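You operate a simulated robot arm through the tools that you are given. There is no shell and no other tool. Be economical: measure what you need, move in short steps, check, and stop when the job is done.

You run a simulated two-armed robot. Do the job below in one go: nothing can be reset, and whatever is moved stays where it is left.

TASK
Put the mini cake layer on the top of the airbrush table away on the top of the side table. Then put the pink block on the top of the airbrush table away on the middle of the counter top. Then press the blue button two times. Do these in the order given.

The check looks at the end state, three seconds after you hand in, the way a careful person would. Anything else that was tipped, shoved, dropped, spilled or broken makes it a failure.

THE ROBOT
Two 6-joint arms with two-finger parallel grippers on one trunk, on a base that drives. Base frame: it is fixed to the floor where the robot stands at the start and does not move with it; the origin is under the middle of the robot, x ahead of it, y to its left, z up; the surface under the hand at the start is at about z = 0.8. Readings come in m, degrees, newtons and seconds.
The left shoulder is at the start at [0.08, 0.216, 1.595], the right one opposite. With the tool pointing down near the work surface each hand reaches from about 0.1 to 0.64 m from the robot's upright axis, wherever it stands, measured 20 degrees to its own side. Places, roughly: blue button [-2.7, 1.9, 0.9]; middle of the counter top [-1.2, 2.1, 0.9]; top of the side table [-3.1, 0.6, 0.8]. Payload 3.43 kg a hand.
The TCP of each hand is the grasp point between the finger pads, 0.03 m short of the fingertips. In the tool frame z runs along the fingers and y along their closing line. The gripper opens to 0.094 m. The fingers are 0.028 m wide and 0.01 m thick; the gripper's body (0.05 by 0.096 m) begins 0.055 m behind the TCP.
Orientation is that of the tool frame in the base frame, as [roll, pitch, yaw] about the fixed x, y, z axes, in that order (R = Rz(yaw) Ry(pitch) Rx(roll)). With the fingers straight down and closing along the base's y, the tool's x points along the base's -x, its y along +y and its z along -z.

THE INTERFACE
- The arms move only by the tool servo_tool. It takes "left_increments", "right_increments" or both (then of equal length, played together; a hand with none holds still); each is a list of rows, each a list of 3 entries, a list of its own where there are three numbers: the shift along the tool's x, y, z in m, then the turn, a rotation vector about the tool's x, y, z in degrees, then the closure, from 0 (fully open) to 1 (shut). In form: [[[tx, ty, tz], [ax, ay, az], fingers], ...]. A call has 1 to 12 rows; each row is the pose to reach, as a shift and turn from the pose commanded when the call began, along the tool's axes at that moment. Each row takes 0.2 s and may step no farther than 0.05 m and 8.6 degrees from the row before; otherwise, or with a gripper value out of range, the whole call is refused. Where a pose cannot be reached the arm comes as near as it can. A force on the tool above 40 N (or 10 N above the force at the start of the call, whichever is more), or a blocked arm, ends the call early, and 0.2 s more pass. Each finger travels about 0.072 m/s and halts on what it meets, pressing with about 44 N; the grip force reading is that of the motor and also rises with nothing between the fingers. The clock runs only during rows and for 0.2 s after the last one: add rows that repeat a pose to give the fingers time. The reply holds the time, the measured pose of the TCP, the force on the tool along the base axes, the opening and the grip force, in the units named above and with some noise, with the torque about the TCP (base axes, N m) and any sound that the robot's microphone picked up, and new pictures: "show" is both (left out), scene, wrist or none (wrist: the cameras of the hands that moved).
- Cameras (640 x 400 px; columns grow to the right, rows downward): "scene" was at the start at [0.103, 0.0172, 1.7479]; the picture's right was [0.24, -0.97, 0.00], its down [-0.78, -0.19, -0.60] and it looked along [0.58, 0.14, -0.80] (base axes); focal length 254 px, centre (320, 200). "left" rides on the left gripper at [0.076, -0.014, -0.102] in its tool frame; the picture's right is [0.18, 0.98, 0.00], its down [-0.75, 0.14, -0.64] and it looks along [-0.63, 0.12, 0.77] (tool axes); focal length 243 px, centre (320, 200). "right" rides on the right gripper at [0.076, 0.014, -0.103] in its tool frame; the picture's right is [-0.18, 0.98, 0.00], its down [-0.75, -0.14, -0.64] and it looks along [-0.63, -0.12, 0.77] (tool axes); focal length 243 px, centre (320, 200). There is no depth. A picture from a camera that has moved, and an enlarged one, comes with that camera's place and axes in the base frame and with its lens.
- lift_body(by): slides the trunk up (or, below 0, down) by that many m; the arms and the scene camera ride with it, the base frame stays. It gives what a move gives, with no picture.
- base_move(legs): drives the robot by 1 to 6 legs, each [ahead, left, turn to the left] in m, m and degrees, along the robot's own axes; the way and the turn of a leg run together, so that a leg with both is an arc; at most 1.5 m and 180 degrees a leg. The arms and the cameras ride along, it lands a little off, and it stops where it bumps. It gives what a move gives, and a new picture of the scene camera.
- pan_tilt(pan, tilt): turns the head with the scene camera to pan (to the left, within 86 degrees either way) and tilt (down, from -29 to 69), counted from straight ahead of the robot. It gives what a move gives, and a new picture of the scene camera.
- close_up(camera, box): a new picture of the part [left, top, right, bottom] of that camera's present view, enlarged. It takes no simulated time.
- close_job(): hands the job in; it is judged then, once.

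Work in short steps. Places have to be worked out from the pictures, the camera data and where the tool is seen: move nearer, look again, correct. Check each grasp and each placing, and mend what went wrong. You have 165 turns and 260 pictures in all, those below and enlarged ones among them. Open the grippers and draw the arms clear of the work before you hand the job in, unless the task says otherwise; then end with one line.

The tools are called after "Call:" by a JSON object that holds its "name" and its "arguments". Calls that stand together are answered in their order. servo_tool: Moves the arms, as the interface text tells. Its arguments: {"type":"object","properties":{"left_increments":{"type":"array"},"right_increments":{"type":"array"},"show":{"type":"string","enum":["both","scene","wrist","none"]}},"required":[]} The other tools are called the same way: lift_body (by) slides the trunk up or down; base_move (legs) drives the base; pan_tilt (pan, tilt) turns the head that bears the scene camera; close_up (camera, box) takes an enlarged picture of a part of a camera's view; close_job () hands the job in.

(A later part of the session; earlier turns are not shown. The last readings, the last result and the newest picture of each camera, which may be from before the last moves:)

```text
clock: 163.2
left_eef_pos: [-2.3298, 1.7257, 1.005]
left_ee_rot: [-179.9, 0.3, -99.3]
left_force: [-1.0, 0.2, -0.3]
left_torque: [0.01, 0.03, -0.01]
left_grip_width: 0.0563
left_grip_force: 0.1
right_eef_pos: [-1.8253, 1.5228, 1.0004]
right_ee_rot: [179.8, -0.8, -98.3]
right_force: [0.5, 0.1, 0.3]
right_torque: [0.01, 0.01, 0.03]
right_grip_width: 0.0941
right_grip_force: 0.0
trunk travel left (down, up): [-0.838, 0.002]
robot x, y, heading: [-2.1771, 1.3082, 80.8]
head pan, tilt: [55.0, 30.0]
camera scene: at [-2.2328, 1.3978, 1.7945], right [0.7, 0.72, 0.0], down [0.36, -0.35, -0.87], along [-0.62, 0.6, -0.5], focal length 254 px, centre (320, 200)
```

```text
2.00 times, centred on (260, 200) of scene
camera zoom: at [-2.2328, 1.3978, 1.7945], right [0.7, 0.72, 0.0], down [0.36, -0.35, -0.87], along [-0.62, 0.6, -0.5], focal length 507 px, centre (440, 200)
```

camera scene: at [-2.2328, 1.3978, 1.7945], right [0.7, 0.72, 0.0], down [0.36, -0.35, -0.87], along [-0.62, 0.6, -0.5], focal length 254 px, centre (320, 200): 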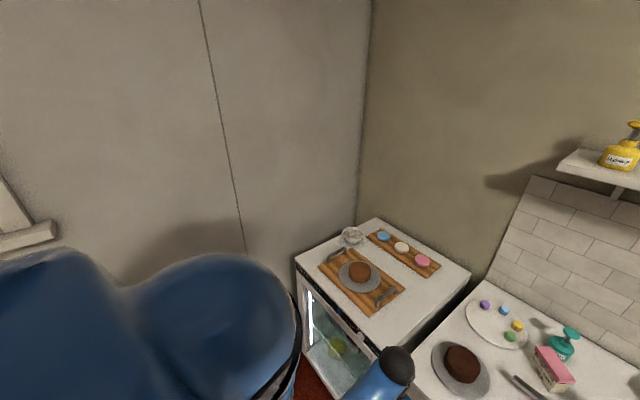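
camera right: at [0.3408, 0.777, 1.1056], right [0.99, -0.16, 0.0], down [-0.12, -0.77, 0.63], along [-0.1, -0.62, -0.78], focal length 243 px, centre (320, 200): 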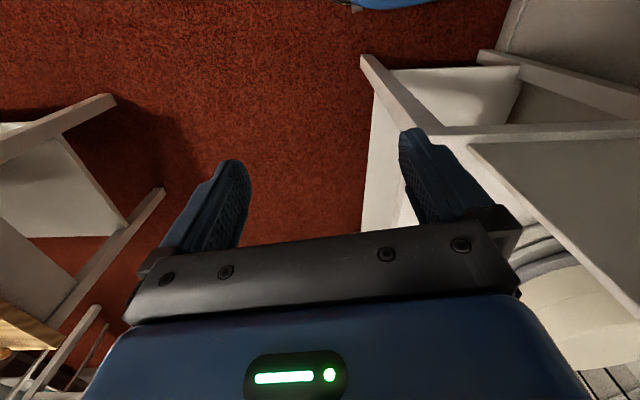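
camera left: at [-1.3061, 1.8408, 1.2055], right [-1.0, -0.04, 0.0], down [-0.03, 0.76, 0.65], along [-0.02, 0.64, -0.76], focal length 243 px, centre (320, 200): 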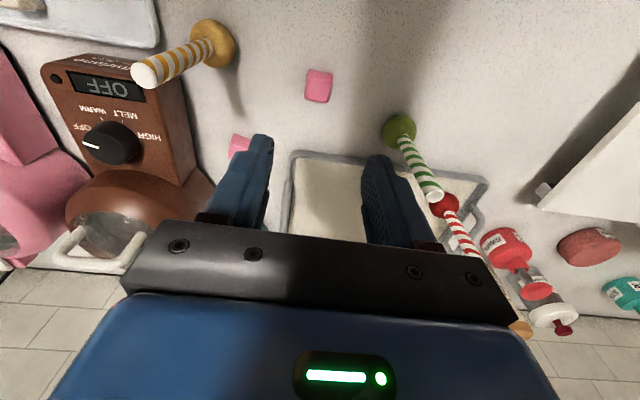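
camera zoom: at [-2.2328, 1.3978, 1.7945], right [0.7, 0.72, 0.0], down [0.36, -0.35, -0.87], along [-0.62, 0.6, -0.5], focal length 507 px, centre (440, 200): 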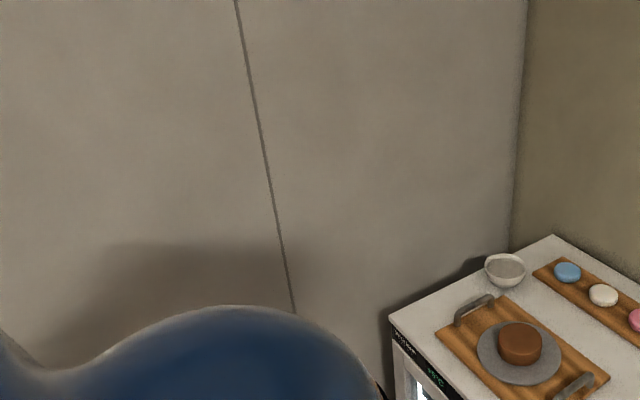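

The button should be around pixel (328, 306), on the front strip by the display. I tilt the head down to see it.

Call:
{"name": "pan_tilt", "arguments": {"pan": 40, "tilt": 48}}

Call:
{"name": "close_up", "arguments": {"camera": "scene", "box": [150, 120, 350, 250]}}

```text
clock: 164.0
left_eef_pos: [-2.3314, 1.7262, 1.0027]
left_ee_rot: [179.9, 0.3, -99.4]
left_force: [0.1, -0.4, 0.4]
left_torque: [-0.01, 0.0, 0.0]
left_grip_width: 0.0565
left_grip_force: 0.1
right_eef_pos: [-1.8269, 1.5218, 1.0018]
right_ee_rot: [179.8, -0.8, -98.3]
right_force: [-0.7, -0.3, -0.3]
right_torque: [-0.02, -0.03, 0.01]
right_grip_width: 0.0939
right_grip_force: 0.0
trunk travel left (down, up): [-0.838, 0.002]
robot x, y, heading: [-2.1743, 1.3068, 80.6]
head pan, tilt: [40.0, 48.0]
camera scene: at [-2.2102, 1.4028, 1.7676], right [0.86, 0.51, 0.0], down [0.38, -0.64, -0.67], along [-0.34, 0.58, -0.74], focal length 254 px, centre (320, 200)
```

scene: 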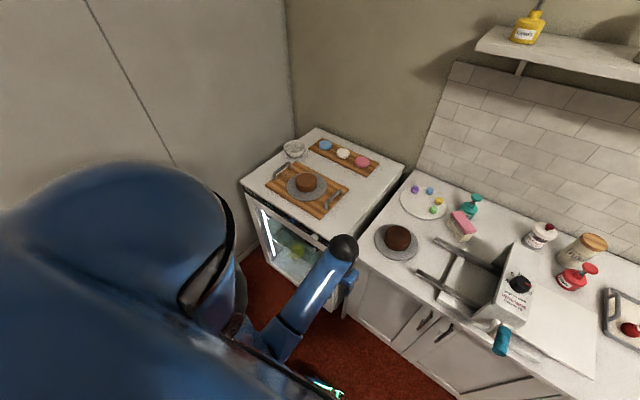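

```text
3.08 times, centred on (250, 185) of scene
camera zoom: at [-2.2102, 1.4028, 1.7676], right [0.86, 0.51, 0.0], down [0.38, -0.64, -0.67], along [-0.34, 0.58, -0.74], focal length 781 px, centre (535, 246)
```

zoom: 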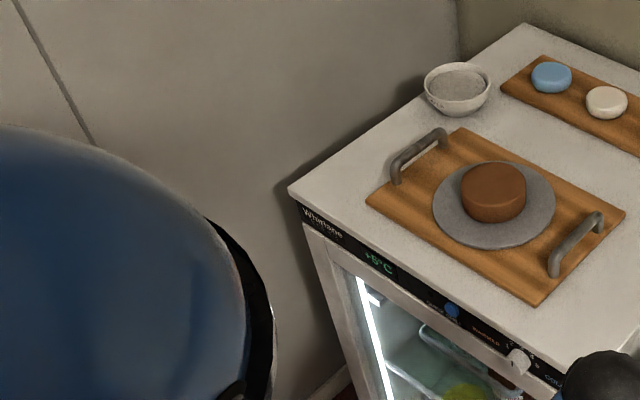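

The blue button is on the black front strip, about [-2.655, 1.93, 0.875], facing me; knob to its right. I shift left 0.2 m (still clear of the side-table corner) and correct the heading.

Call:
{"name": "base_move", "arguments": {"legs": [[0, 0, 1.4], [-0.02, 0.2, 0]]}}

Call:
{"name": "close_up", "arguments": {"camera": "scene", "box": [200, 130, 400, 255]}}

Call:
{"name": "close_up", "arguments": {"camera": "left", "box": [0, 0, 640, 400]}}

```text
clock: 165.9
left_eef_pos: [-2.5369, 1.7286, 1.005]
left_ee_rot: [179.8, 0.3, -98.1]
left_force: [0.5, -1.0, 0.3]
left_torque: [0.02, -0.01, 0.0]
left_grip_width: 0.0565
left_grip_force: 0.1
right_eef_pos: [-2.0285, 1.5356, 0.9999]
right_ee_rot: [179.6, -0.8, -96.8]
right_force: [1.2, -0.3, 0.5]
right_torque: [0.02, 0.03, -0.02]
right_grip_width: 0.0939
right_grip_force: 0.1
trunk travel left (down, up): [-0.838, 0.002]
robot x, y, heading: [-2.3751, 1.3135, 81.9]
head pan, tilt: [40.0, 48.0]
camera scene: at [-2.4051, 1.4085, 1.7677], right [0.85, 0.53, 0.0], down [0.39, -0.63, -0.67], along [-0.36, 0.57, -0.74], focal length 254 px, centre (320, 200)
```

scene: 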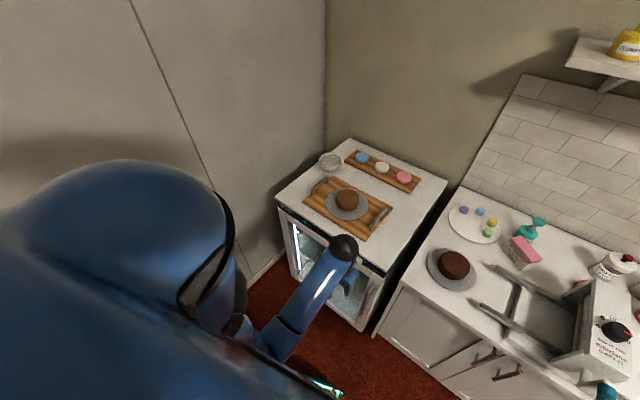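

```text
3.20 times, centred on (300, 192) of scene
camera zoom: at [-2.4051, 1.4085, 1.7677], right [0.85, 0.53, 0.0], down [0.39, -0.63, -0.67], along [-0.36, 0.57, -0.74], focal length 812 px, centre (384, 224)
```

zoom: 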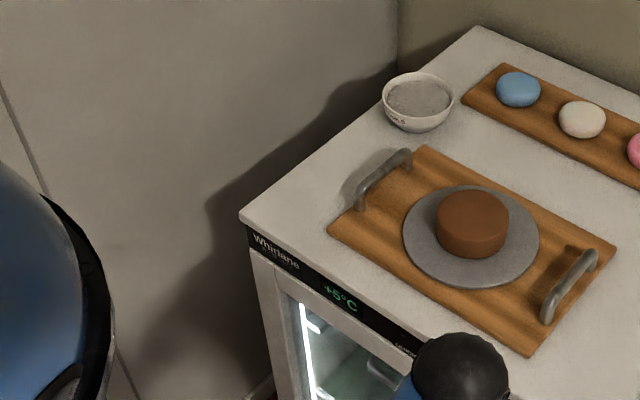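

```text
1.00 times, centred on (320, 200) of left (not enlarged: the box is as wide or as high as the picture)
camera zoom: at [-2.5328, 1.6497, 1.1063], right [-1.0, -0.04, 0.0], down [-0.03, 0.76, 0.65], along [-0.03, 0.65, -0.76], focal length 243 px, centre (320, 200)
```

zoom: 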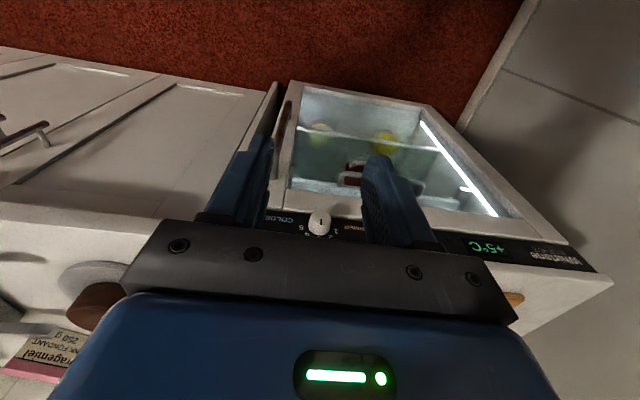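

From two views the knob is at about [-2.546, 1.93, 0.837]; the button should be near [-2.668, 1.946, 0.848], hidden by a finger. I move the hand 0.12 to the left so that it shows between the fingers.

Call:
{"name": "servo_tool", "arguments": {"left_increments": [[[0, 0.04, 0], [0, 0, 0], 0.4], [[0, 0.08, 0], [0, 0, 0], 0.4], [[0, 0.125, 0], [0, 0, 0], 0.4], [[0, 0.125, 0], [0, 0, 0], 0.4]], "show": "both"}}

```text
clock: 166.9
left_eef_pos: [-2.6655, 1.7467, 1.0052]
left_ee_rot: [-179.8, 0.3, -98.2]
left_force: [-0.6, -0.5, -0.3]
left_torque: [-0.01, -0.04, 0.0]
left_grip_width: 0.0564
left_grip_force: 0.1
right_eef_pos: [-2.0317, 1.5369, 1.0015]
right_ee_rot: [-180.0, -0.8, -96.9]
right_force: [0.2, 0.3, 0.8]
right_torque: [0.03, -0.01, -0.02]
right_grip_width: 0.094
right_grip_force: 0.0
trunk travel left (down, up): [-0.838, 0.002]
robot x, y, heading: [-2.3741, 1.3134, 82.3]
head pan, tilt: [40.0, 48.0]
camera scene: at [-2.4132, 1.4085, 1.7675], right [0.85, 0.53, 0.0], down [0.39, -0.63, -0.67], along [-0.35, 0.57, -0.74], focal length 254 px, centre (320, 200)
camera left: at [-2.6631, 1.6691, 1.107], right [-1.0, -0.04, 0.0], down [-0.03, 0.76, 0.65], along [-0.03, 0.65, -0.76], focal length 243 px, centre (320, 200)
```

scene: 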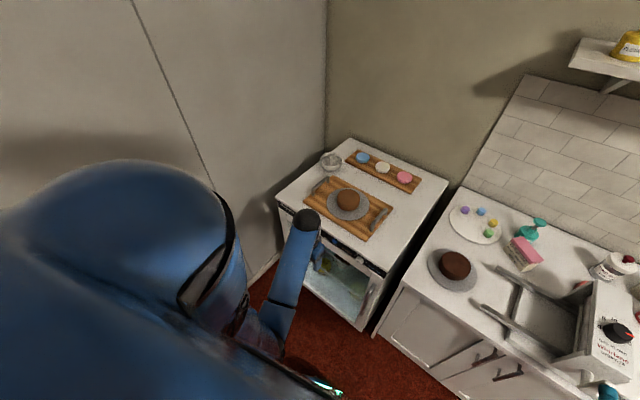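
left: 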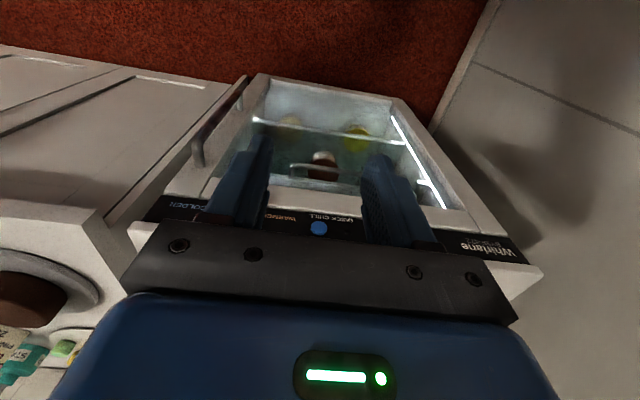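

Button confirmed at about [-2.673, 1.950, 0.847] ("Quick chill"). I close the left fingers and tilt them outward by 45° in place.

Call:
{"name": "servo_tool", "arguments": {"left_increments": [[[0, 0, 0], [0, -8, 0], 1], [[0, 0, 0], [0, -16, 0], 1], [[0, 0, 0], [0, -24, 0], 1], [[0, 0, 0], [0, -32, 0], 1], [[0, 0, 0], [0, -40, 0], 1], [[0, 0, 0], [0, -48, 0], 1], [[0, 0, 0], [0, -48, 0], 1]], "show": "both"}}

```text
clock: 168.7
left_eef_pos: [-2.6507, 1.801, 1.0472]
left_ee_rot: [173.0, 53.1, -110.0]
left_force: [1.3, -0.3, 0.8]
left_torque: [-0.01, -0.01, 0.01]
left_grip_width: 0.0002
left_grip_force: 33.0
right_eef_pos: [-2.0319, 1.5366, 1.0028]
right_ee_rot: [179.8, -0.8, -96.9]
right_force: [0.1, 0.8, -0.5]
right_torque: [-0.01, 0.01, 0.0]
right_grip_width: 0.0937
right_grip_force: 0.0
trunk travel left (down, up): [-0.838, 0.002]
robot x, y, heading: [-2.3771, 1.3117, 82.1]
head pan, tilt: [40.0, 48.0]
stopped in row 7 (left hand): the arm was blocked; the commanded pose is now the measured one
camera scene: at [-2.4115, 1.4083, 1.77], right [0.85, 0.53, 0.0], down [0.39, -0.63, -0.67], along [-0.35, 0.57, -0.74], focal length 254 px, centre (320, 200)
camera left: at [-2.6687, 1.6742, 1.0453], right [-0.99, 0.14, -0.08], down [-0.08, -0.05, 1.0], along [0.14, 0.99, 0.06], focal length 243 px, centre (320, 200)
```

scene: 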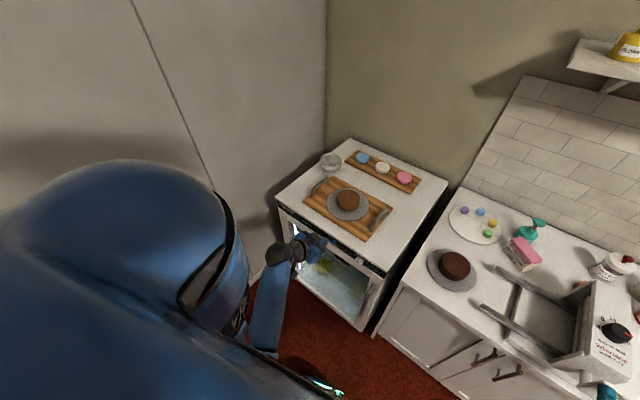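
left: 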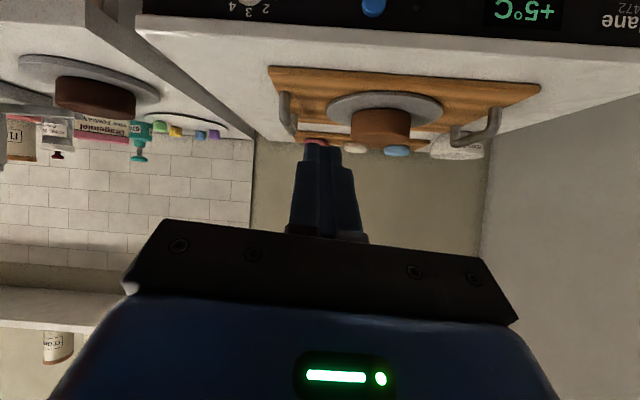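

The tilt worked to 53° but the arm got blocked, likely folded against my own body. I back the base 0.2 to give the arm room, and check the side table too.

Call:
{"name": "base_move", "arguments": {"legs": [[-0.2, 0, 0]]}}

Call:
{"name": "pan_tilt", "arguments": {"pan": 60, "tilt": 55}}

```text
clock: 170.3
left_eef_pos: [-2.6808, 1.6028, 1.0426]
left_ee_rot: [173.1, 52.9, -109.6]
left_force: [0.0, 0.1, 0.0]
left_torque: [-0.01, -0.02, -0.02]
left_grip_width: 0.0001
left_grip_force: 33.0
right_eef_pos: [-2.0585, 1.34, 0.9996]
right_ee_rot: [179.8, -1.1, -96.8]
right_force: [-0.3, 0.0, 0.0]
right_torque: [-0.01, 0.02, -0.02]
right_grip_width: 0.094
right_grip_force: 0.0
trunk travel left (down, up): [-0.838, 0.002]
robot x, y, heading: [-2.4016, 1.1128, 82.1]
head pan, tilt: [40.0, 48.0]
camera scene: at [-2.4389, 1.2137, 1.767], right [0.85, 0.53, 0.0], down [0.4, -0.63, -0.67], along [-0.36, 0.56, -0.75], focal length 254 px, centre (320, 200)
```

scene: 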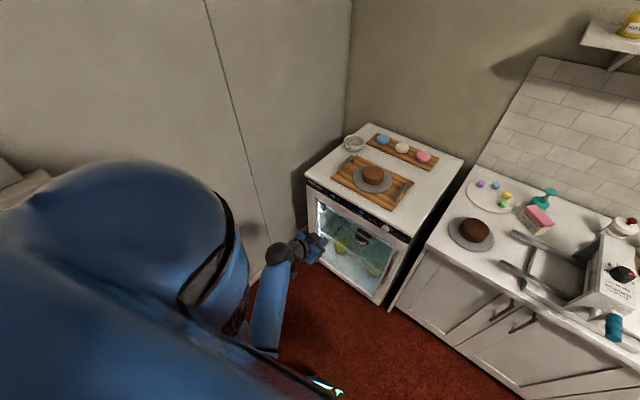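

```text
clock: 171.2
left_eef_pos: [-2.6812, 1.6008, 1.0447]
left_ee_rot: [172.9, 53.2, -110.0]
left_force: [0.2, -0.1, 0.5]
left_torque: [-0.03, 0.0, 0.01]
left_grip_width: 0.0
left_grip_force: 32.5
right_eef_pos: [-2.0595, 1.336, 1.0002]
right_ee_rot: [179.8, -0.8, -96.8]
right_force: [0.1, -0.7, -0.3]
right_torque: [-0.02, -0.03, -0.01]
right_grip_width: 0.0942
right_grip_force: 0.0
trunk travel left (down, up): [-0.838, 0.002]
robot x, y, heading: [-2.4011, 1.1126, 82.5]
head pan, tilt: [60.0, 55.0]
camera scene: at [-2.4548, 1.1845, 1.7581], right [0.61, 0.79, 0.0], down [0.65, -0.5, -0.57], along [-0.45, 0.35, -0.82], focal length 254 px, centre (320, 200)
```

scene: 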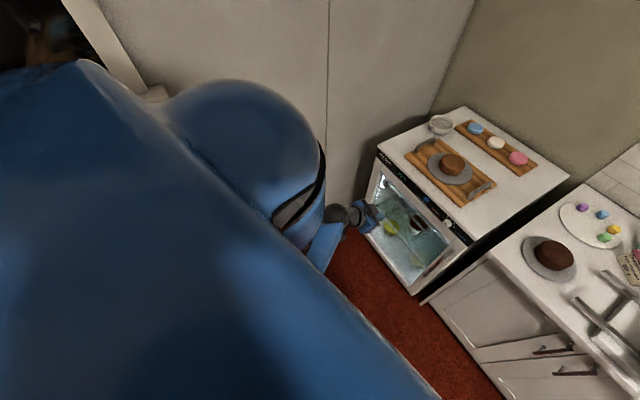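

Now I straighten the small skew and extend the hand forward and down along the fingers toward the button, stopping ~0.08 m short.

Call:
{"name": "servo_tool", "arguments": {"left_increments": [[[0, 0.01, 0.04], [-2.6, 0.9, -7.1], 1], [[0.0, 0.02, 0.08], [-2.6, 0.9, -7.1], 1], [[0, 0.025, 0.12], [-2.6, 0.9, -7.1], 1], [[0, 0.03, 0.16], [-2.6, 0.9, -7.1], 1], [[0.0, 0.035, 0.2], [-2.6, 0.9, -7.1], 1], [[0.0, 0.04, 0.24], [-2.6, 0.9, -7.1], 1], [[0.005, 0.045, 0.275], [-2.6, 0.9, -7.1], 1], [[0.005, 0.045, 0.275], [-2.6, 0.9, -7.1], 1]], "show": "both"}}

```text
clock: 173.0
left_eef_pos: [-2.6815, 1.8229, 0.8838]
left_ee_rot: [179.7, 52.7, -97.9]
left_force: [-0.3, -0.4, 0.8]
left_torque: [-0.04, 0.01, -0.02]
left_grip_width: 0.0
left_grip_force: 33.2
right_eef_pos: [-2.0594, 1.3369, 1.0012]
right_ee_rot: [179.8, -0.8, -96.8]
right_force: [-0.1, -0.3, 0.3]
right_torque: [-0.02, 0.04, 0.0]
right_grip_width: 0.0938
right_grip_force: 0.1
trunk travel left (down, up): [-0.838, 0.002]
robot x, y, heading: [-2.401, 1.111, 82.2]
head pan, tilt: [60.0, 55.0]
camera scene: at [-2.4548, 1.1845, 1.7584], right [0.61, 0.79, 0.0], down [0.65, -0.5, -0.57], along [-0.45, 0.35, -0.82], focal length 254 px, centre (320, 200)
camera left: at [-2.6854, 1.6948, 0.8842], right [-0.99, 0.02, -0.14], down [-0.15, -0.04, 0.99], along [0.02, 1.0, 0.04], focal length 243 px, centre (320, 200)
```

scene: 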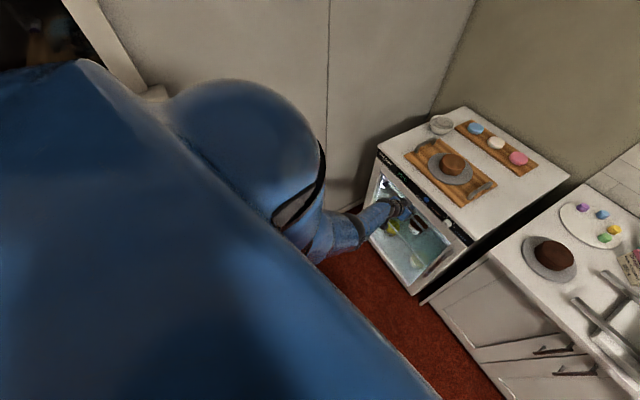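
left: 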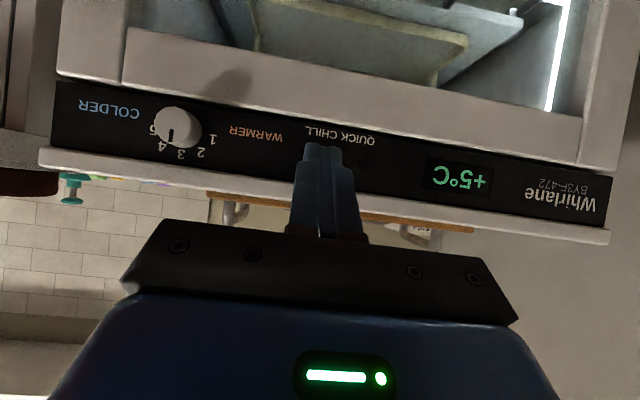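

I zoom to see the button behind the fingertips.

Call:
{"name": "close_up", "arguments": {"camera": "left", "box": [200, 80, 440, 230]}}

Call:
{"name": "close_up", "arguments": {"camera": "scene", "box": [360, 140, 480, 260]}}

```text
2.67 times, centred on (320, 155) of left
camera zoom: at [-2.6854, 1.6948, 0.8842], right [-0.99, 0.02, -0.14], down [-0.15, -0.04, 0.99], along [0.02, 1.0, 0.04], focal length 647 px, centre (320, 320)
```

zoom: 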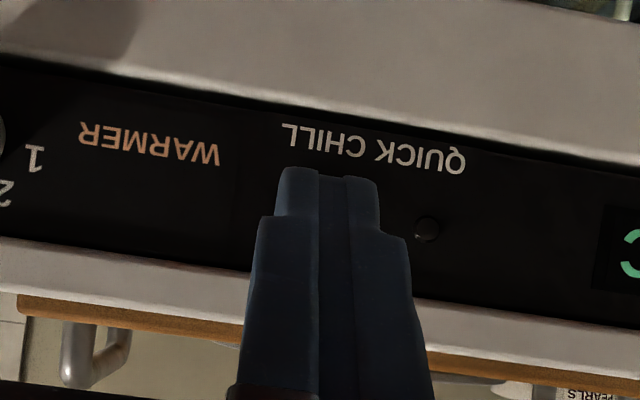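

```text
3.33 times, centred on (420, 200) of scene
camera zoom: at [-2.4548, 1.1845, 1.7584], right [0.61, 0.79, 0.0], down [0.65, -0.5, -0.57], along [-0.45, 0.35, -0.82], focal length 846 px, centre (-13, 200)
```

zoom: 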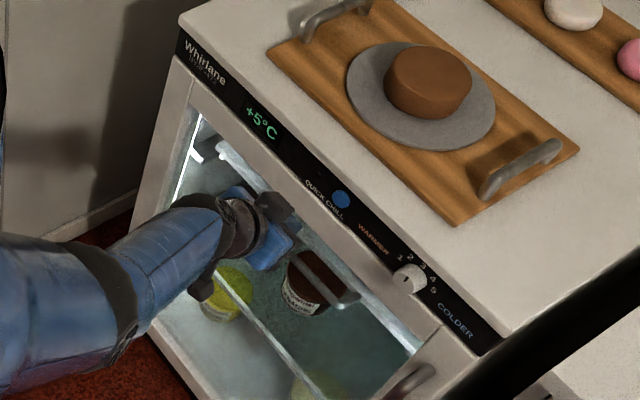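

The button lies hidden just behind the fingers, centre ≈ [-2.673, 1.949, 0.847]; strip spans z 0.81–0.88. I lower 0.03, shift left 9 mm, and advance to ~2 cm from it.

Call:
{"name": "servo_tool", "arguments": {"left_increments": [[[0.0232, 0.009, 0.0174], [0, 0, 0], 1], [[0.005, 0.009, 0.042], [0, 0, 0], 1], [[-0.019, 0.009, 0.073], [0, 0, 0], 1], [[-0.019, 0.009, 0.073], [0, 0, 0], 1]], "show": "none"}}

Call:
{"name": "close_up", "arguments": {"camera": "scene", "box": [360, 140, 480, 260]}}

Call:
{"name": "close_up", "arguments": {"camera": "left", "box": [200, 80, 440, 230]}}

```text
clock: 174.0
left_eef_pos: [-2.68, 1.848, 0.8903]
left_ee_rot: [179.9, 52.5, -97.7]
left_force: [0.4, -0.3, -0.2]
left_torque: [-0.01, 0.04, 0.0]
left_grip_width: 0.0
left_grip_force: 32.8
left hand out of reach, approached as far as the arm can: row 1, 2, 3, 4
right_eef_pos: [-2.059, 1.3374, 1.0015]
right_ee_rot: [179.7, -0.8, -96.8]
right_force: [0.2, 0.2, 0.0]
right_torque: [-0.02, 0.0, -0.02]
right_grip_width: 0.094
right_grip_force: 0.1
trunk travel left (down, up): [-0.838, 0.002]
robot x, y, heading: [-2.405, 1.111, 82.3]
head pan, tilt: [60.0, 55.0]
```

```text
3.33 times, centred on (420, 200) of scene
camera zoom: at [-2.4546, 1.1861, 1.7582], right [0.61, 0.79, 0.0], down [0.65, -0.5, -0.57], along [-0.45, 0.35, -0.82], focal length 846 px, centre (-13, 200)
```

zoom: 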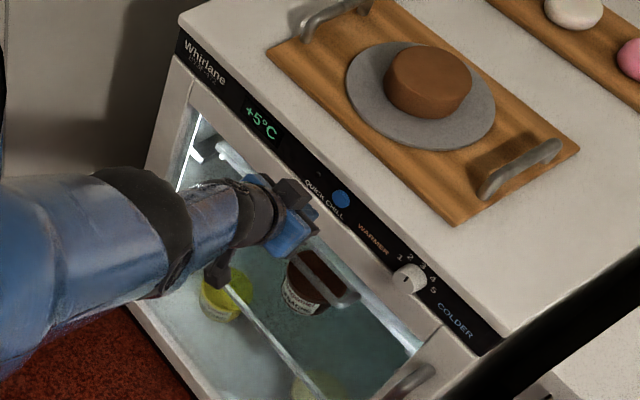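

```text
2.67 times, centred on (320, 155) of left
camera zoom: at [-2.6826, 1.7192, 0.8914], right [-0.99, 0.02, -0.15], down [-0.15, -0.03, 0.99], along [0.02, 1.0, 0.04], focal length 647 px, centre (320, 320)
```

zoom: 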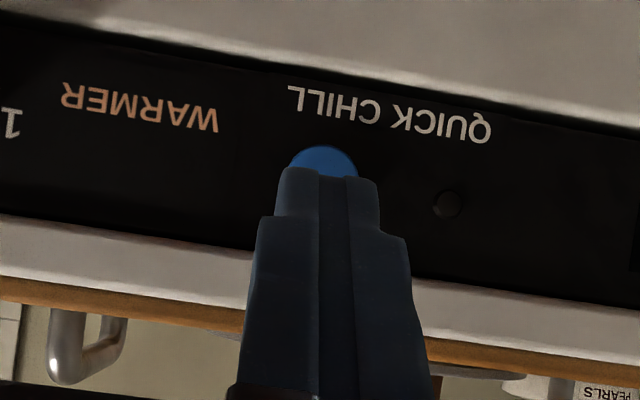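

The button shows just past the tips: centre [-2.672, 1.949, 0.850], 23 mm wide. The arm is at full stretch, so I lower the trunk 0.033 and drive 0.045 ahead.

Call:
{"name": "lift_body", "arguments": {"by": -0.033}}

Call:
{"name": "base_move", "arguments": {"legs": [[0.045, 0, 0]]}}

Call:
{"name": "close_up", "arguments": {"camera": "left", "box": [200, 80, 440, 230]}}

```text
clock: 174.8
left_eef_pos: [-2.6799, 1.8484, 0.8568]
left_ee_rot: [179.9, 52.8, -97.9]
left_force: [0.2, 0.4, 0.3]
left_torque: [0.0, 0.02, -0.01]
left_grip_width: 0.0002
left_grip_force: 32.7
right_eef_pos: [-2.0599, 1.3357, 0.9684]
right_ee_rot: [179.8, -0.7, -96.7]
right_force: [0.7, 0.3, 0.2]
right_torque: [0.05, -0.02, -0.02]
right_grip_width: 0.0938
right_grip_force: 0.1
trunk travel left (down, up): [-0.805, 0.035]
robot x, y, heading: [-2.401, 1.1105, 82.1]
head pan, tilt: [60.0, 55.0]
```

```text
clock: 175.7
left_eef_pos: [-2.6755, 1.8827, 0.8646]
left_ee_rot: [179.8, 53.3, -97.8]
left_force: [-0.8, -0.8, 0.9]
left_torque: [-0.02, 0.02, 0.02]
left_grip_width: 0.0
left_grip_force: 33.1
right_eef_pos: [-2.0555, 1.3717, 0.9702]
right_ee_rot: [179.8, -0.3, -96.9]
right_force: [-0.4, -1.1, -0.4]
right_torque: [0.07, -0.04, -0.04]
right_grip_width: 0.0939
right_grip_force: 0.1
trunk travel left (down, up): [-0.805, 0.035]
robot x, y, heading: [-2.3969, 1.1487, 82.0]
head pan, tilt: [60.0, 55.0]
camera scene: at [-2.4509, 1.213, 1.726], right [0.61, 0.79, 0.01], down [0.65, -0.5, -0.58], along [-0.45, 0.36, -0.82], focal length 254 px, centre (320, 200)
```

scene: 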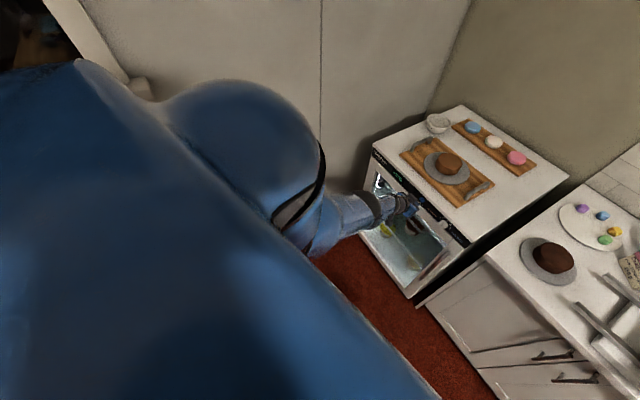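

```text
2.67 times, centred on (320, 155) of left
camera zoom: at [-2.6783, 1.7544, 0.864], right [-0.99, 0.02, -0.15], down [-0.15, -0.04, 0.99], along [0.02, 1.0, 0.05], focal length 647 px, centre (320, 320)
```

zoom: 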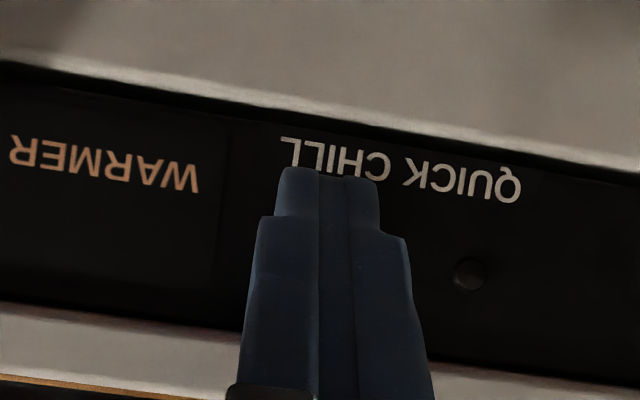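

Gap to the button about 2.5–3 cm. I align (left 6 mm, down 7 mm) and advance gently 0.022, watching force and sound.

Call:
{"name": "servo_tool", "arguments": {"left_increments": [[[0.0056, 0.006, 0.0042], [0, 0, 0], 1], [[-0.0004, 0.006, 0.0122], [0, 0, 0], 1], [[-0.0046, 0.006, 0.0178], [0, 0, 0], 1], [[-0.0076, 0.006, 0.0218], [0, 0, 0], 1], [[-0.0076, 0.006, 0.0218], [0, 0, 0], 1]], "show": "wrist"}}

```text
clock: 176.8
left_eef_pos: [-2.6747, 1.8898, 0.858]
left_ee_rot: [179.9, 52.6, -97.8]
left_force: [0.1, -0.3, 0.1]
left_torque: [-0.02, -0.01, -0.04]
left_grip_width: 0.0
left_grip_force: 33.0
left hand out of reach, approached as far as the arm can: row 1, 2, 3, 4, 5
right_eef_pos: [-2.0529, 1.3789, 0.9693]
right_ee_rot: [179.8, -0.8, -96.9]
right_force: [-0.5, 0.9, -0.2]
right_torque: [0.01, 0.05, 0.04]
right_grip_width: 0.0943
right_grip_force: 0.0
trunk travel left (down, up): [-0.805, 0.035]
robot x, y, heading: [-2.3938, 1.1556, 82.1]
head pan, tilt: [60.0, 55.0]
camera left: at [-2.6775, 1.7613, 0.8588], right [-0.99, 0.02, -0.15], down [-0.15, -0.03, 0.99], along [0.02, 1.0, 0.04], focal length 243 px, centre (320, 200)
```

left: 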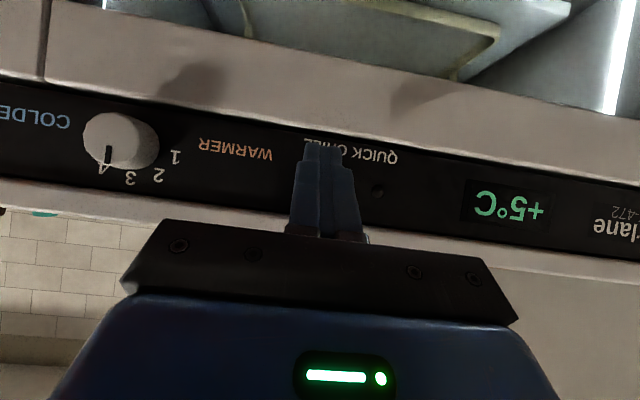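

Still at the stretch limit. I draw the hand back 5 cm and up 8 cm, then lower the trunk 8 cm to gain reach for the push.

Call:
{"name": "servo_tool", "arguments": {"left_increments": [[[0.03, 0, -0.04], [0, 0, 0], 1], [[0.0, 0, -0.062], [0, 0, 0], 1], [[-0.034, 0, -0.088], [0, 0, 0], 1], [[-0.034, 0, -0.088], [0, 0, 0], 1]], "show": "none"}}

Call:
{"name": "lift_body", "arguments": {"by": -0.08}}

Call:
{"name": "close_up", "arguments": {"camera": "left", "box": [200, 80, 440, 230]}}

```text
clock: 177.8
left_eef_pos: [-2.6834, 1.8375, 0.938]
left_ee_rot: [-180.0, 52.6, -97.7]
left_force: [-0.6, -0.2, 1.0]
left_torque: [0.0, -0.02, 0.01]
left_grip_width: 0.0001
left_grip_force: 33.4
right_eef_pos: [-2.0547, 1.3785, 0.9684]
right_ee_rot: [179.9, -0.8, -96.8]
right_force: [0.5, 0.9, -0.3]
right_torque: [-0.03, -0.02, -0.01]
right_grip_width: 0.094
right_grip_force: 0.0
trunk travel left (down, up): [-0.805, 0.035]
robot x, y, heading: [-2.3987, 1.1558, 82.1]
head pan, tilt: [60.0, 55.0]
```

```text
clock: 179.0
left_eef_pos: [-2.6824, 1.8376, 0.8588]
left_ee_rot: [179.9, 52.7, -97.8]
left_force: [0.4, -0.1, 0.6]
left_torque: [-0.01, 0.0, -0.01]
left_grip_width: 0.0
left_grip_force: 33.3
right_eef_pos: [-2.054, 1.3797, 0.8877]
right_ee_rot: [179.9, -0.8, -96.8]
right_force: [-1.2, 0.1, 0.4]
right_torque: [0.02, 0.0, 0.01]
right_grip_width: 0.0938
right_grip_force: 0.1
trunk travel left (down, up): [-0.725, 0.115]
robot x, y, heading: [-2.3962, 1.1565, 82.2]
head pan, tilt: [60.0, 55.0]
```

```text
2.67 times, centred on (320, 155) of left
camera zoom: at [-2.6856, 1.7094, 0.8594], right [-0.99, 0.02, -0.15], down [-0.15, -0.03, 0.99], along [0.02, 1.0, 0.04], focal length 647 px, centre (320, 320)
```

zoom: 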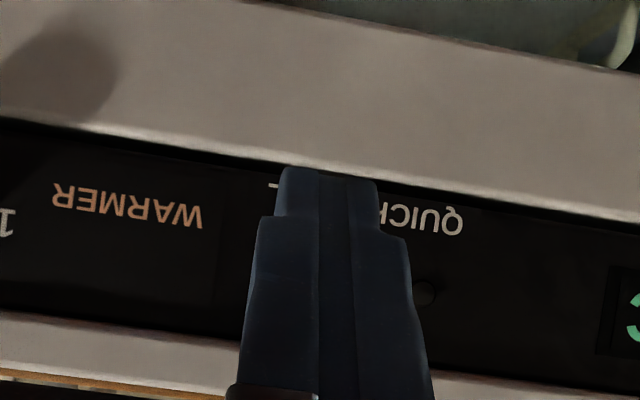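

Now reach is sufficient. I advance 0.055 toward the button, then finer.

Call:
{"name": "servo_tool", "arguments": {"left_increments": [[[-0.012, 0.003, 0.016], [0, 0, 0], 1], [[-0.024, 0.005, 0.032], [0, 0, 0], 1], [[-0.033, 0.005, 0.044], [0, 0, 0], 1], [[-0.033, 0.005, 0.044], [0, 0, 0], 1]], "show": "none"}}

Call:
{"name": "close_up", "arguments": {"camera": "scene", "box": [360, 140, 480, 260]}}

```text
clock: 180.0
left_eef_pos: [-2.6802, 1.8934, 0.8595]
left_ee_rot: [180.0, 52.6, -97.8]
left_force: [0.1, 0.9, 0.3]
left_torque: [0.0, 0.01, 0.01]
left_grip_width: 0.0
left_grip_force: 32.8
right_eef_pos: [-2.0541, 1.3786, 0.8889]
right_ee_rot: [179.8, -0.8, -96.9]
right_force: [-0.3, 0.5, 0.5]
right_torque: [-0.01, -0.01, 0.02]
right_grip_width: 0.0941
right_grip_force: 0.2
trunk travel left (down, up): [-0.725, 0.115]
robot x, y, heading: [-2.3924, 1.1512, 82.3]
head pan, tilt: [60.0, 55.0]
```

```text
3.33 times, centred on (420, 200) of scene
camera zoom: at [-2.449, 1.2272, 1.6454], right [0.61, 0.79, 0.0], down [0.65, -0.5, -0.57], along [-0.45, 0.35, -0.82], focal length 846 px, centre (-13, 200)
```

zoom: 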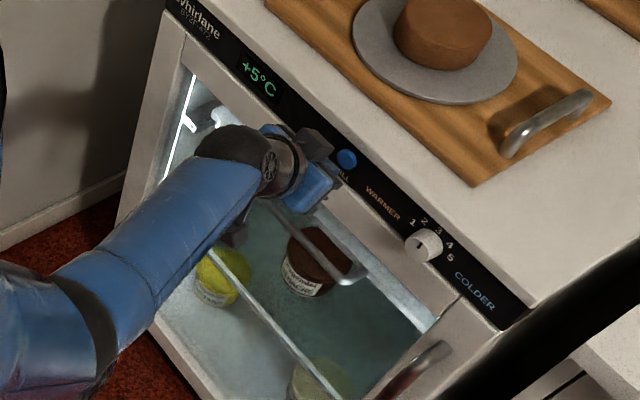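

Aligned; about 2 cm left. I advance in small steps until I feel the button.

Call:
{"name": "servo_tool", "arguments": {"left_increments": [[[-0.0048, 0, 0.0098], [0, 0, 0], 1], [[-0.0072, 0, 0.013], [0, 0, 0], 1], [[-0.0084, 0, 0.0146], [0, 0, 0], 1], [[-0.0096, 0, 0.0162], [0, 0, 0], 1], [[-0.0108, 0, 0.0178], [0, 0, 0], 1]], "show": "wrist"}}

```text
clock: 181.2
left_eef_pos: [-2.6786, 1.911, 0.8562]
left_ee_rot: [179.9, 52.5, -97.8]
left_force: [-1.0, -16.3, 0.2]
left_torque: [-0.1, 0.06, -0.07]
left_grip_width: 0.0
left_grip_force: 33.1
right_eef_pos: [-2.0547, 1.3762, 0.8885]
right_ee_rot: [179.8, -0.8, -96.8]
right_force: [-0.4, 0.8, -0.1]
right_torque: [0.0, -0.01, -0.01]
right_grip_width: 0.094
right_grip_force: 0.0
trunk travel left (down, up): [-0.725, 0.115]
robot x, y, heading: [-2.399, 1.1527, 82.2]
head pan, tilt: [60.0, 55.0]
heard: click
camera left: at [-2.6812, 1.7819, 0.8571], right [-0.99, 0.02, -0.15], down [-0.15, -0.03, 0.99], along [0.02, 1.0, 0.04], focal length 243 px, centre (320, 200)
```

left: 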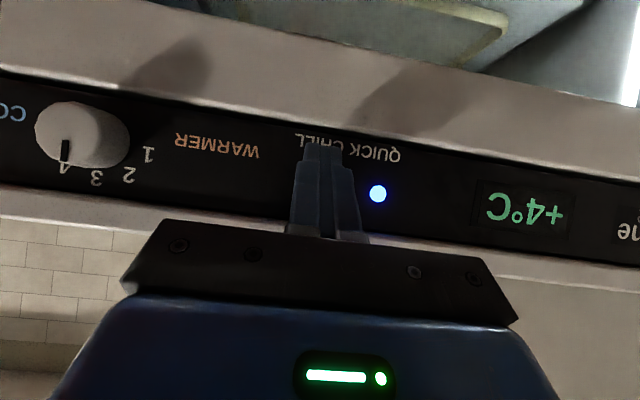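

A click, the LED lit and the display changed: first press done. I draw back 3 cm to release.

Call:
{"name": "servo_tool", "arguments": {"left_increments": [[[0.009, 0, -0.012], [0, 0, 0], 1], [[0.018, 0, -0.024], [0, 0, 0], 1], [[0.018, 0, -0.024], [0, 0, 0], 1]], "show": "wrist"}}

```text
clock: 182.0
left_eef_pos: [-2.6813, 1.8853, 0.8561]
left_ee_rot: [179.9, 52.7, -97.8]
left_force: [0.3, 0.8, 0.0]
left_torque: [0.04, 0.01, -0.03]
left_grip_width: 0.0
left_grip_force: 33.2
right_eef_pos: [-2.0538, 1.3778, 0.8866]
right_ee_rot: [179.8, -0.8, -96.8]
right_force: [-1.0, 0.5, -0.6]
right_torque: [-0.02, 0.0, -0.02]
right_grip_width: 0.0937
right_grip_force: 0.2
trunk travel left (down, up): [-0.725, 0.115]
robot x, y, heading: [-2.3984, 1.1519, 82.1]
head pan, tilt: [60.0, 55.0]
camera left: at [-2.6842, 1.7567, 0.8582], right [-0.99, 0.02, -0.15], down [-0.15, -0.03, 0.99], along [0.02, 1.0, 0.04], focal length 243 px, centre (320, 200)
```

left: 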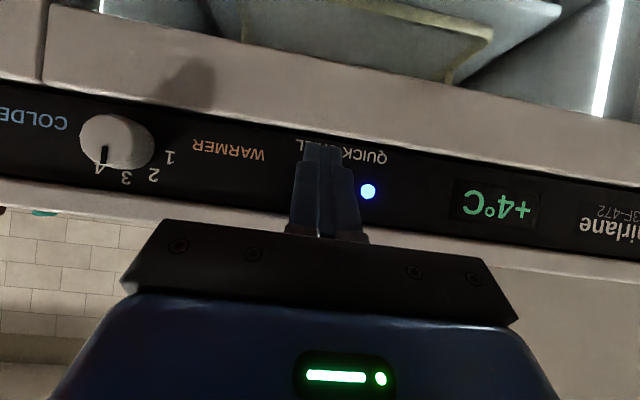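

Released. I make the second press the same way.

Call:
{"name": "servo_tool", "arguments": {"left_increments": [[[-0.009, 0, 0.012], [0, 0, 0], 1], [[-0.0132, 0, 0.0176], [0, 0, 0], 1], [[-0.0156, 0, 0.0208], [0, 0, 0], 1], [[-0.018, 0, 0.024], [0, 0, 0], 1]], "show": "wrist"}}

```text
clock: 183.0
left_eef_pos: [-2.6784, 1.9112, 0.8568]
left_ee_rot: [180.0, 52.4, -97.6]
left_force: [1.2, -19.8, 1.4]
left_torque: [-0.09, 0.05, -0.11]
left_grip_width: 0.0
left_grip_force: 32.9
right_eef_pos: [-2.0541, 1.377, 0.8897]
right_ee_rot: [179.8, -0.7, -96.7]
right_force: [0.1, -0.7, -0.1]
right_torque: [-0.02, 0.01, 0.02]
right_grip_width: 0.0938
right_grip_force: 0.1
trunk travel left (down, up): [-0.725, 0.115]
robot x, y, heading: [-2.4011, 1.1556, 82.0]
head pan, tilt: [60.0, 55.0]
heard: click
camera left: at [-2.6807, 1.7818, 0.8578], right [-0.99, 0.02, -0.15], down [-0.15, -0.03, 0.99], along [0.02, 1.0, 0.03], focal length 243 px, centre (320, 200)
```

left: 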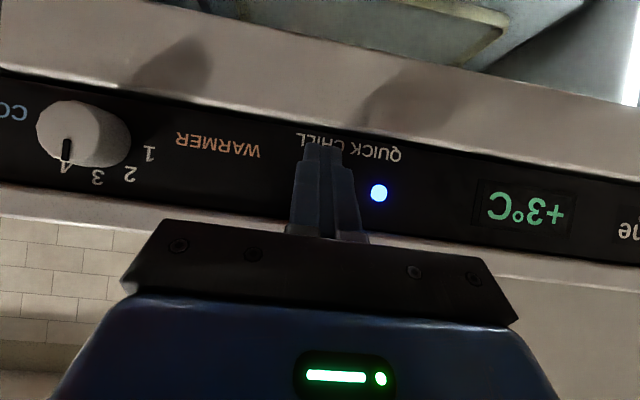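

Second click, display +3°C. I withdraw the hand straight back, open it, and then move the base away a little.

Call:
{"name": "servo_tool", "arguments": {"left_increments": [[[0.018, 0, -0.024], [0, 0, 0], 1], [[0.036, 0, -0.048], [0, 0, 0], 1], [[0.054, 0, -0.072], [0, 0, 0], 1], [[0.054, 0, -0.072], [0, 0, 0], 0.5], [[0.054, 0, -0.072], [0, 0, 0], 0], [[0.054, 0, -0.072], [0, 0, 0], 0], [[0.054, 0, -0.072], [0, 0, 0], 0]], "show": "none"}}

Call:
{"name": "lift_body", "arguments": {"by": 0.11}}

Call:
{"name": "base_move", "arguments": {"legs": [[-0.1, -0.15, 0], [0, 0, 40]]}}

Call:
{"name": "pan_tilt", "arguments": {"pan": 55, "tilt": 35}}

```text
clock: 184.6
left_eef_pos: [-2.6874, 1.8264, 0.8551]
left_ee_rot: [179.9, 52.6, -97.7]
left_force: [-0.6, 0.0, -0.1]
left_torque: [0.01, 0.04, -0.01]
left_grip_width: 0.0939
left_grip_force: 0.1
right_eef_pos: [-2.0543, 1.3793, 0.8876]
right_ee_rot: [179.8, -0.8, -96.8]
right_force: [0.3, 0.7, 0.1]
right_torque: [0.03, 0.02, 0.03]
right_grip_width: 0.0939
right_grip_force: 0.1
trunk travel left (down, up): [-0.725, 0.115]
robot x, y, heading: [-2.3947, 1.1549, 82.3]
head pan, tilt: [60.0, 55.0]
```

```text
clock: 186.0
left_eef_pos: [-2.6878, 1.8256, 0.9658]
left_ee_rot: [179.9, 52.7, -97.8]
left_force: [0.0, 0.1, 0.5]
left_torque: [-0.02, 0.04, 0.01]
left_grip_width: 0.0941
left_grip_force: 0.1
right_eef_pos: [-2.0534, 1.3791, 0.9977]
right_ee_rot: [179.9, -0.7, -96.8]
right_force: [-0.5, -1.2, -0.5]
right_torque: [0.01, -0.01, 0.01]
right_grip_width: 0.0939
right_grip_force: 0.1
trunk travel left (down, up): [-0.835, 0.005]
robot x, y, heading: [-2.3987, 1.1514, 82.3]
head pan, tilt: [60.0, 55.0]
```

```text
clock: 189.4
left_eef_pos: [-2.9068, 1.3776, 0.9641]
left_ee_rot: [179.9, 52.6, -59.4]
left_force: [0.4, -0.5, 0.0]
left_torque: [0.01, 0.0, 0.0]
left_grip_width: 0.0942
left_grip_force: 0.0
right_eef_pos: [-2.1331, 1.4222, 0.9981]
right_ee_rot: [179.8, -0.8, -58.3]
right_force: [-0.2, 0.5, 0.0]
right_torque: [0.02, -0.01, -0.01]
right_grip_width: 0.0942
right_grip_force: 0.1
trunk travel left (down, up): [-0.835, 0.005]
robot x, y, heading: [-2.2603, 1.0307, 120.6]
head pan, tilt: [60.0, 55.0]
camera scene: at [-2.3477, 1.0568, 1.7554], right [-0.01, 1.0, 0.0], down [0.82, 0.01, -0.57], along [-0.57, -0.01, -0.82], focal length 254 px, centre (320, 200)
```

scene: 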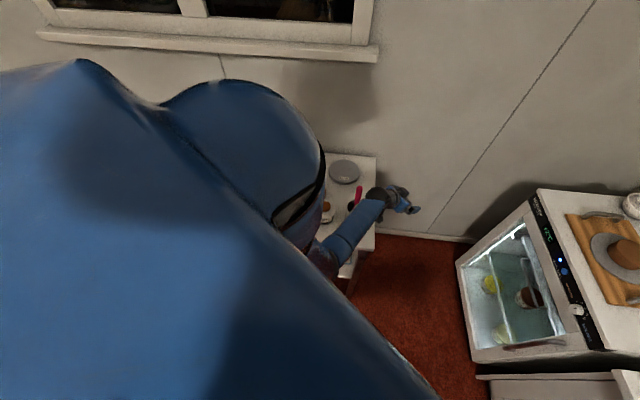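

```text
clock: 190.2
left_eef_pos: [-2.9069, 1.3776, 0.9654]
left_ee_rot: [179.9, 52.6, -59.3]
left_force: [-0.2, 0.8, -0.3]
left_torque: [-0.04, 0.0, -0.03]
left_grip_width: 0.0941
left_grip_force: 0.0
right_eef_pos: [-2.134, 1.4211, 0.9981]
right_ee_rot: [179.8, -0.8, -58.4]
right_force: [0.3, -0.1, 0.8]
right_torque: [0.03, 0.02, 0.01]
right_grip_width: 0.0939
right_grip_force: 0.0
trunk travel left (down, up): [-0.835, 0.005]
robot x, y, heading: [-2.2616, 1.0312, 120.5]
head pan, tilt: [55.0, 35.0]
camera scene: at [-2.3642, 1.0641, 1.7835], right [0.08, 1.0, 0.0], down [0.57, -0.04, -0.82], along [-0.82, 0.06, -0.57], focal length 254 px, centre (320, 200)
```

scene: 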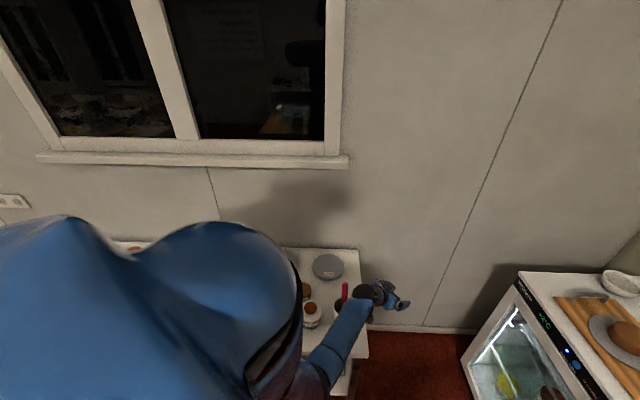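

That turn put my arm near the mug; no contact felt. I turn back right the way I came, move to the right, and inspect the side table from a distance.

Call:
{"name": "base_move", "arguments": {"legs": [[0, 0, -40], [0, -0.4, 0]]}}

Call:
{"name": "pan_tilt", "arguments": {"pan": 86, "tilt": 25}}

```text
clock: 194.6
left_eef_pos: [-2.1369, 1.6463, 0.9651]
left_ee_rot: [-179.8, 52.7, -99.3]
left_force: [-0.7, -1.1, 0.8]
left_torque: [-0.03, -0.03, -0.01]
left_grip_width: 0.094
left_grip_force: 0.1
right_eef_pos: [-1.5164, 1.181, 0.9994]
right_ee_rot: [-179.9, -0.8, -98.6]
right_force: [0.3, 0.2, -0.3]
right_torque: [-0.02, -0.01, -0.02]
right_grip_width: 0.0939
right_grip_force: 0.1
trunk travel left (down, up): [-0.835, 0.005]
robot x, y, heading: [-1.8662, 0.966, 80.4]
head pan, tilt: [55.0, 35.0]
camera scene: at [-1.9256, 1.0569, 1.7834], right [0.7, 0.71, 0.0], down [0.41, -0.4, -0.82], along [-0.58, 0.57, -0.58], focal length 254 px, centre (320, 200)
```

scene: 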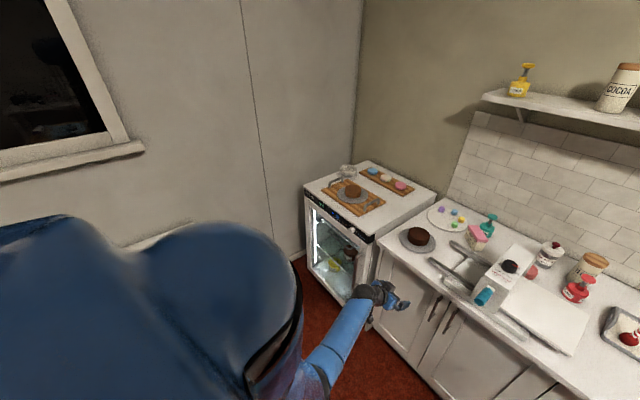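

```text
clock: 195.5
left_eef_pos: [-2.1336, 1.6449, 0.9662]
left_ee_rot: [180.0, 52.6, -99.6]
left_force: [1.1, -0.5, 0.5]
left_torque: [0.03, -0.01, 0.01]
left_grip_width: 0.094
left_grip_force: 0.0
right_eef_pos: [-1.5144, 1.1793, 0.9979]
right_ee_rot: [179.7, -0.8, -98.6]
right_force: [-0.8, 0.7, -0.1]
right_torque: [0.02, -0.01, -0.02]
right_grip_width: 0.0942
right_grip_force: 0.0
trunk travel left (down, up): [-0.835, 0.005]
robot x, y, heading: [-1.8624, 0.9618, 80.1]
head pan, tilt: [85.9, 25.0]
camera scene: at [-1.9472, 1.016, 1.7994], right [0.24, 0.97, 0.0], down [0.41, -0.1, -0.91], along [-0.88, 0.21, -0.42], focal length 254 px, centre (320, 200)
```

scene: 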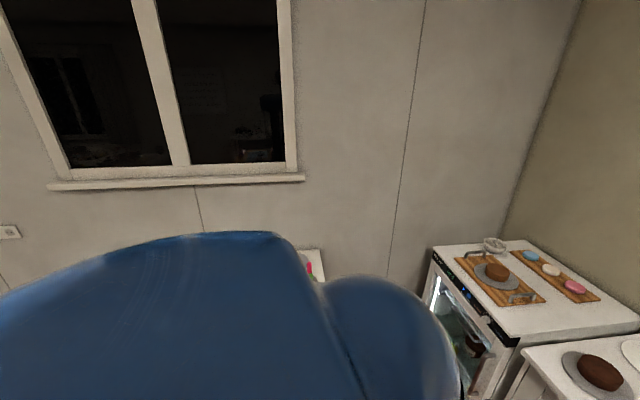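

I turn left 60° here (arms have room) to view the side table directly.

Call:
{"name": "base_move", "arguments": {"legs": [[0.05, 0.05, 0], [0, 0, 60]]}}

Call:
{"name": "pan_tilt", "arguments": {"pan": 35, "tilt": 35}}

Call:
{"name": "close_up", "arguments": {"camera": "scene", "box": [180, 80, 480, 280]}}

```text
clock: 199.2
left_eef_pos: [-2.6293, 1.1328, 0.9647]
left_ee_rot: [179.9, 52.6, -39.9]
left_force: [0.1, 0.5, -0.8]
left_torque: [-0.01, 0.03, 0.01]
left_grip_width: 0.094
left_grip_force: 0.1
right_eef_pos: [-1.9151, 1.4341, 0.9974]
right_ee_rot: [179.9, -0.8, -38.8]
right_force: [0.5, 0.2, -0.9]
right_torque: [-0.01, 0.0, 0.03]
right_grip_width: 0.0939
right_grip_force: 0.0
trunk travel left (down, up): [-0.835, 0.005]
robot x, y, heading: [-1.902, 1.0262, 140.2]
head pan, tilt: [85.9, 25.0]
camera scene: at [-1.9917, 0.9763, 1.7994], right [-0.72, 0.69, 0.0], down [0.29, 0.3, -0.91], along [-0.63, -0.65, -0.42], focal length 254 px, centre (320, 200)
```

scene: 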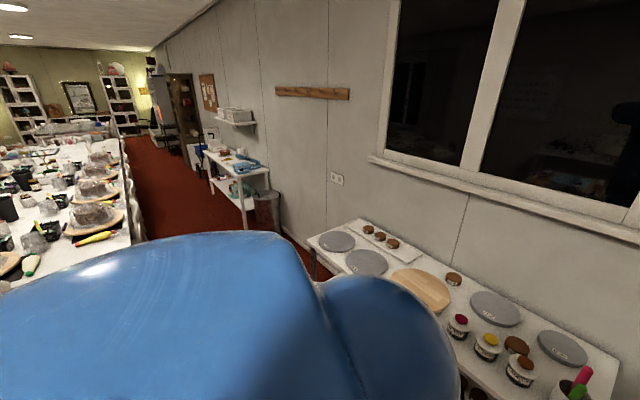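

```text
clock: 200.4
left_eef_pos: [-2.6296, 1.1319, 0.9664]
left_ee_rot: [179.9, 52.6, -39.8]
left_force: [-0.3, -0.1, -0.2]
left_torque: [-0.01, -0.02, 0.0]
left_grip_width: 0.094
left_grip_force: 0.1
right_eef_pos: [-1.9153, 1.4342, 0.9975]
right_ee_rot: [179.7, -0.8, -38.8]
right_force: [0.2, -0.4, 0.4]
right_torque: [0.04, -0.02, 0.02]
right_grip_width: 0.0939
right_grip_force: 0.0
trunk travel left (down, up): [-0.835, 0.005]
robot x, y, heading: [-1.9036, 1.0253, 140.4]
head pan, tilt: [35.0, 35.0]
camera scene: at [-2.0159, 1.0501, 1.7836], right [0.08, 1.0, 0.0], down [0.57, -0.05, -0.82], along [-0.82, 0.07, -0.57], focal length 254 px, centre (320, 200)
```

scene: 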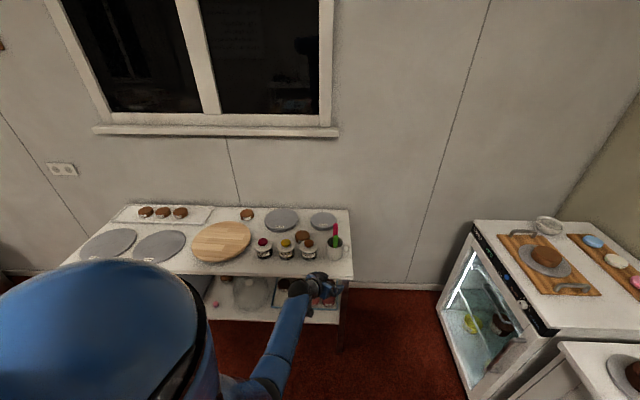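

```text
2.00 times, centred on (330, 180) of scene
camera zoom: at [-2.0159, 1.0501, 1.7836], right [0.08, 1.0, 0.0], down [0.57, -0.05, -0.82], along [-0.82, 0.07, -0.57], focal length 507 px, centre (300, 240)
```

zoom: 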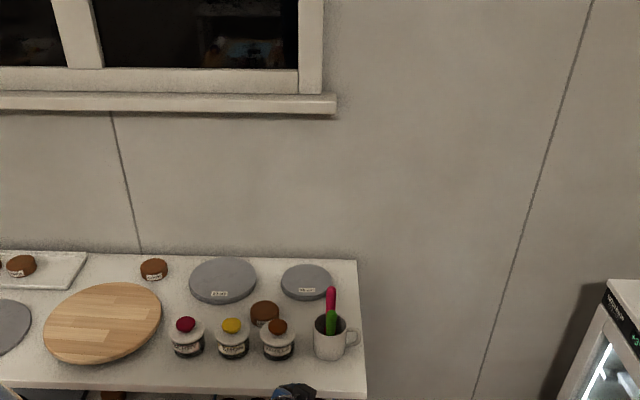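

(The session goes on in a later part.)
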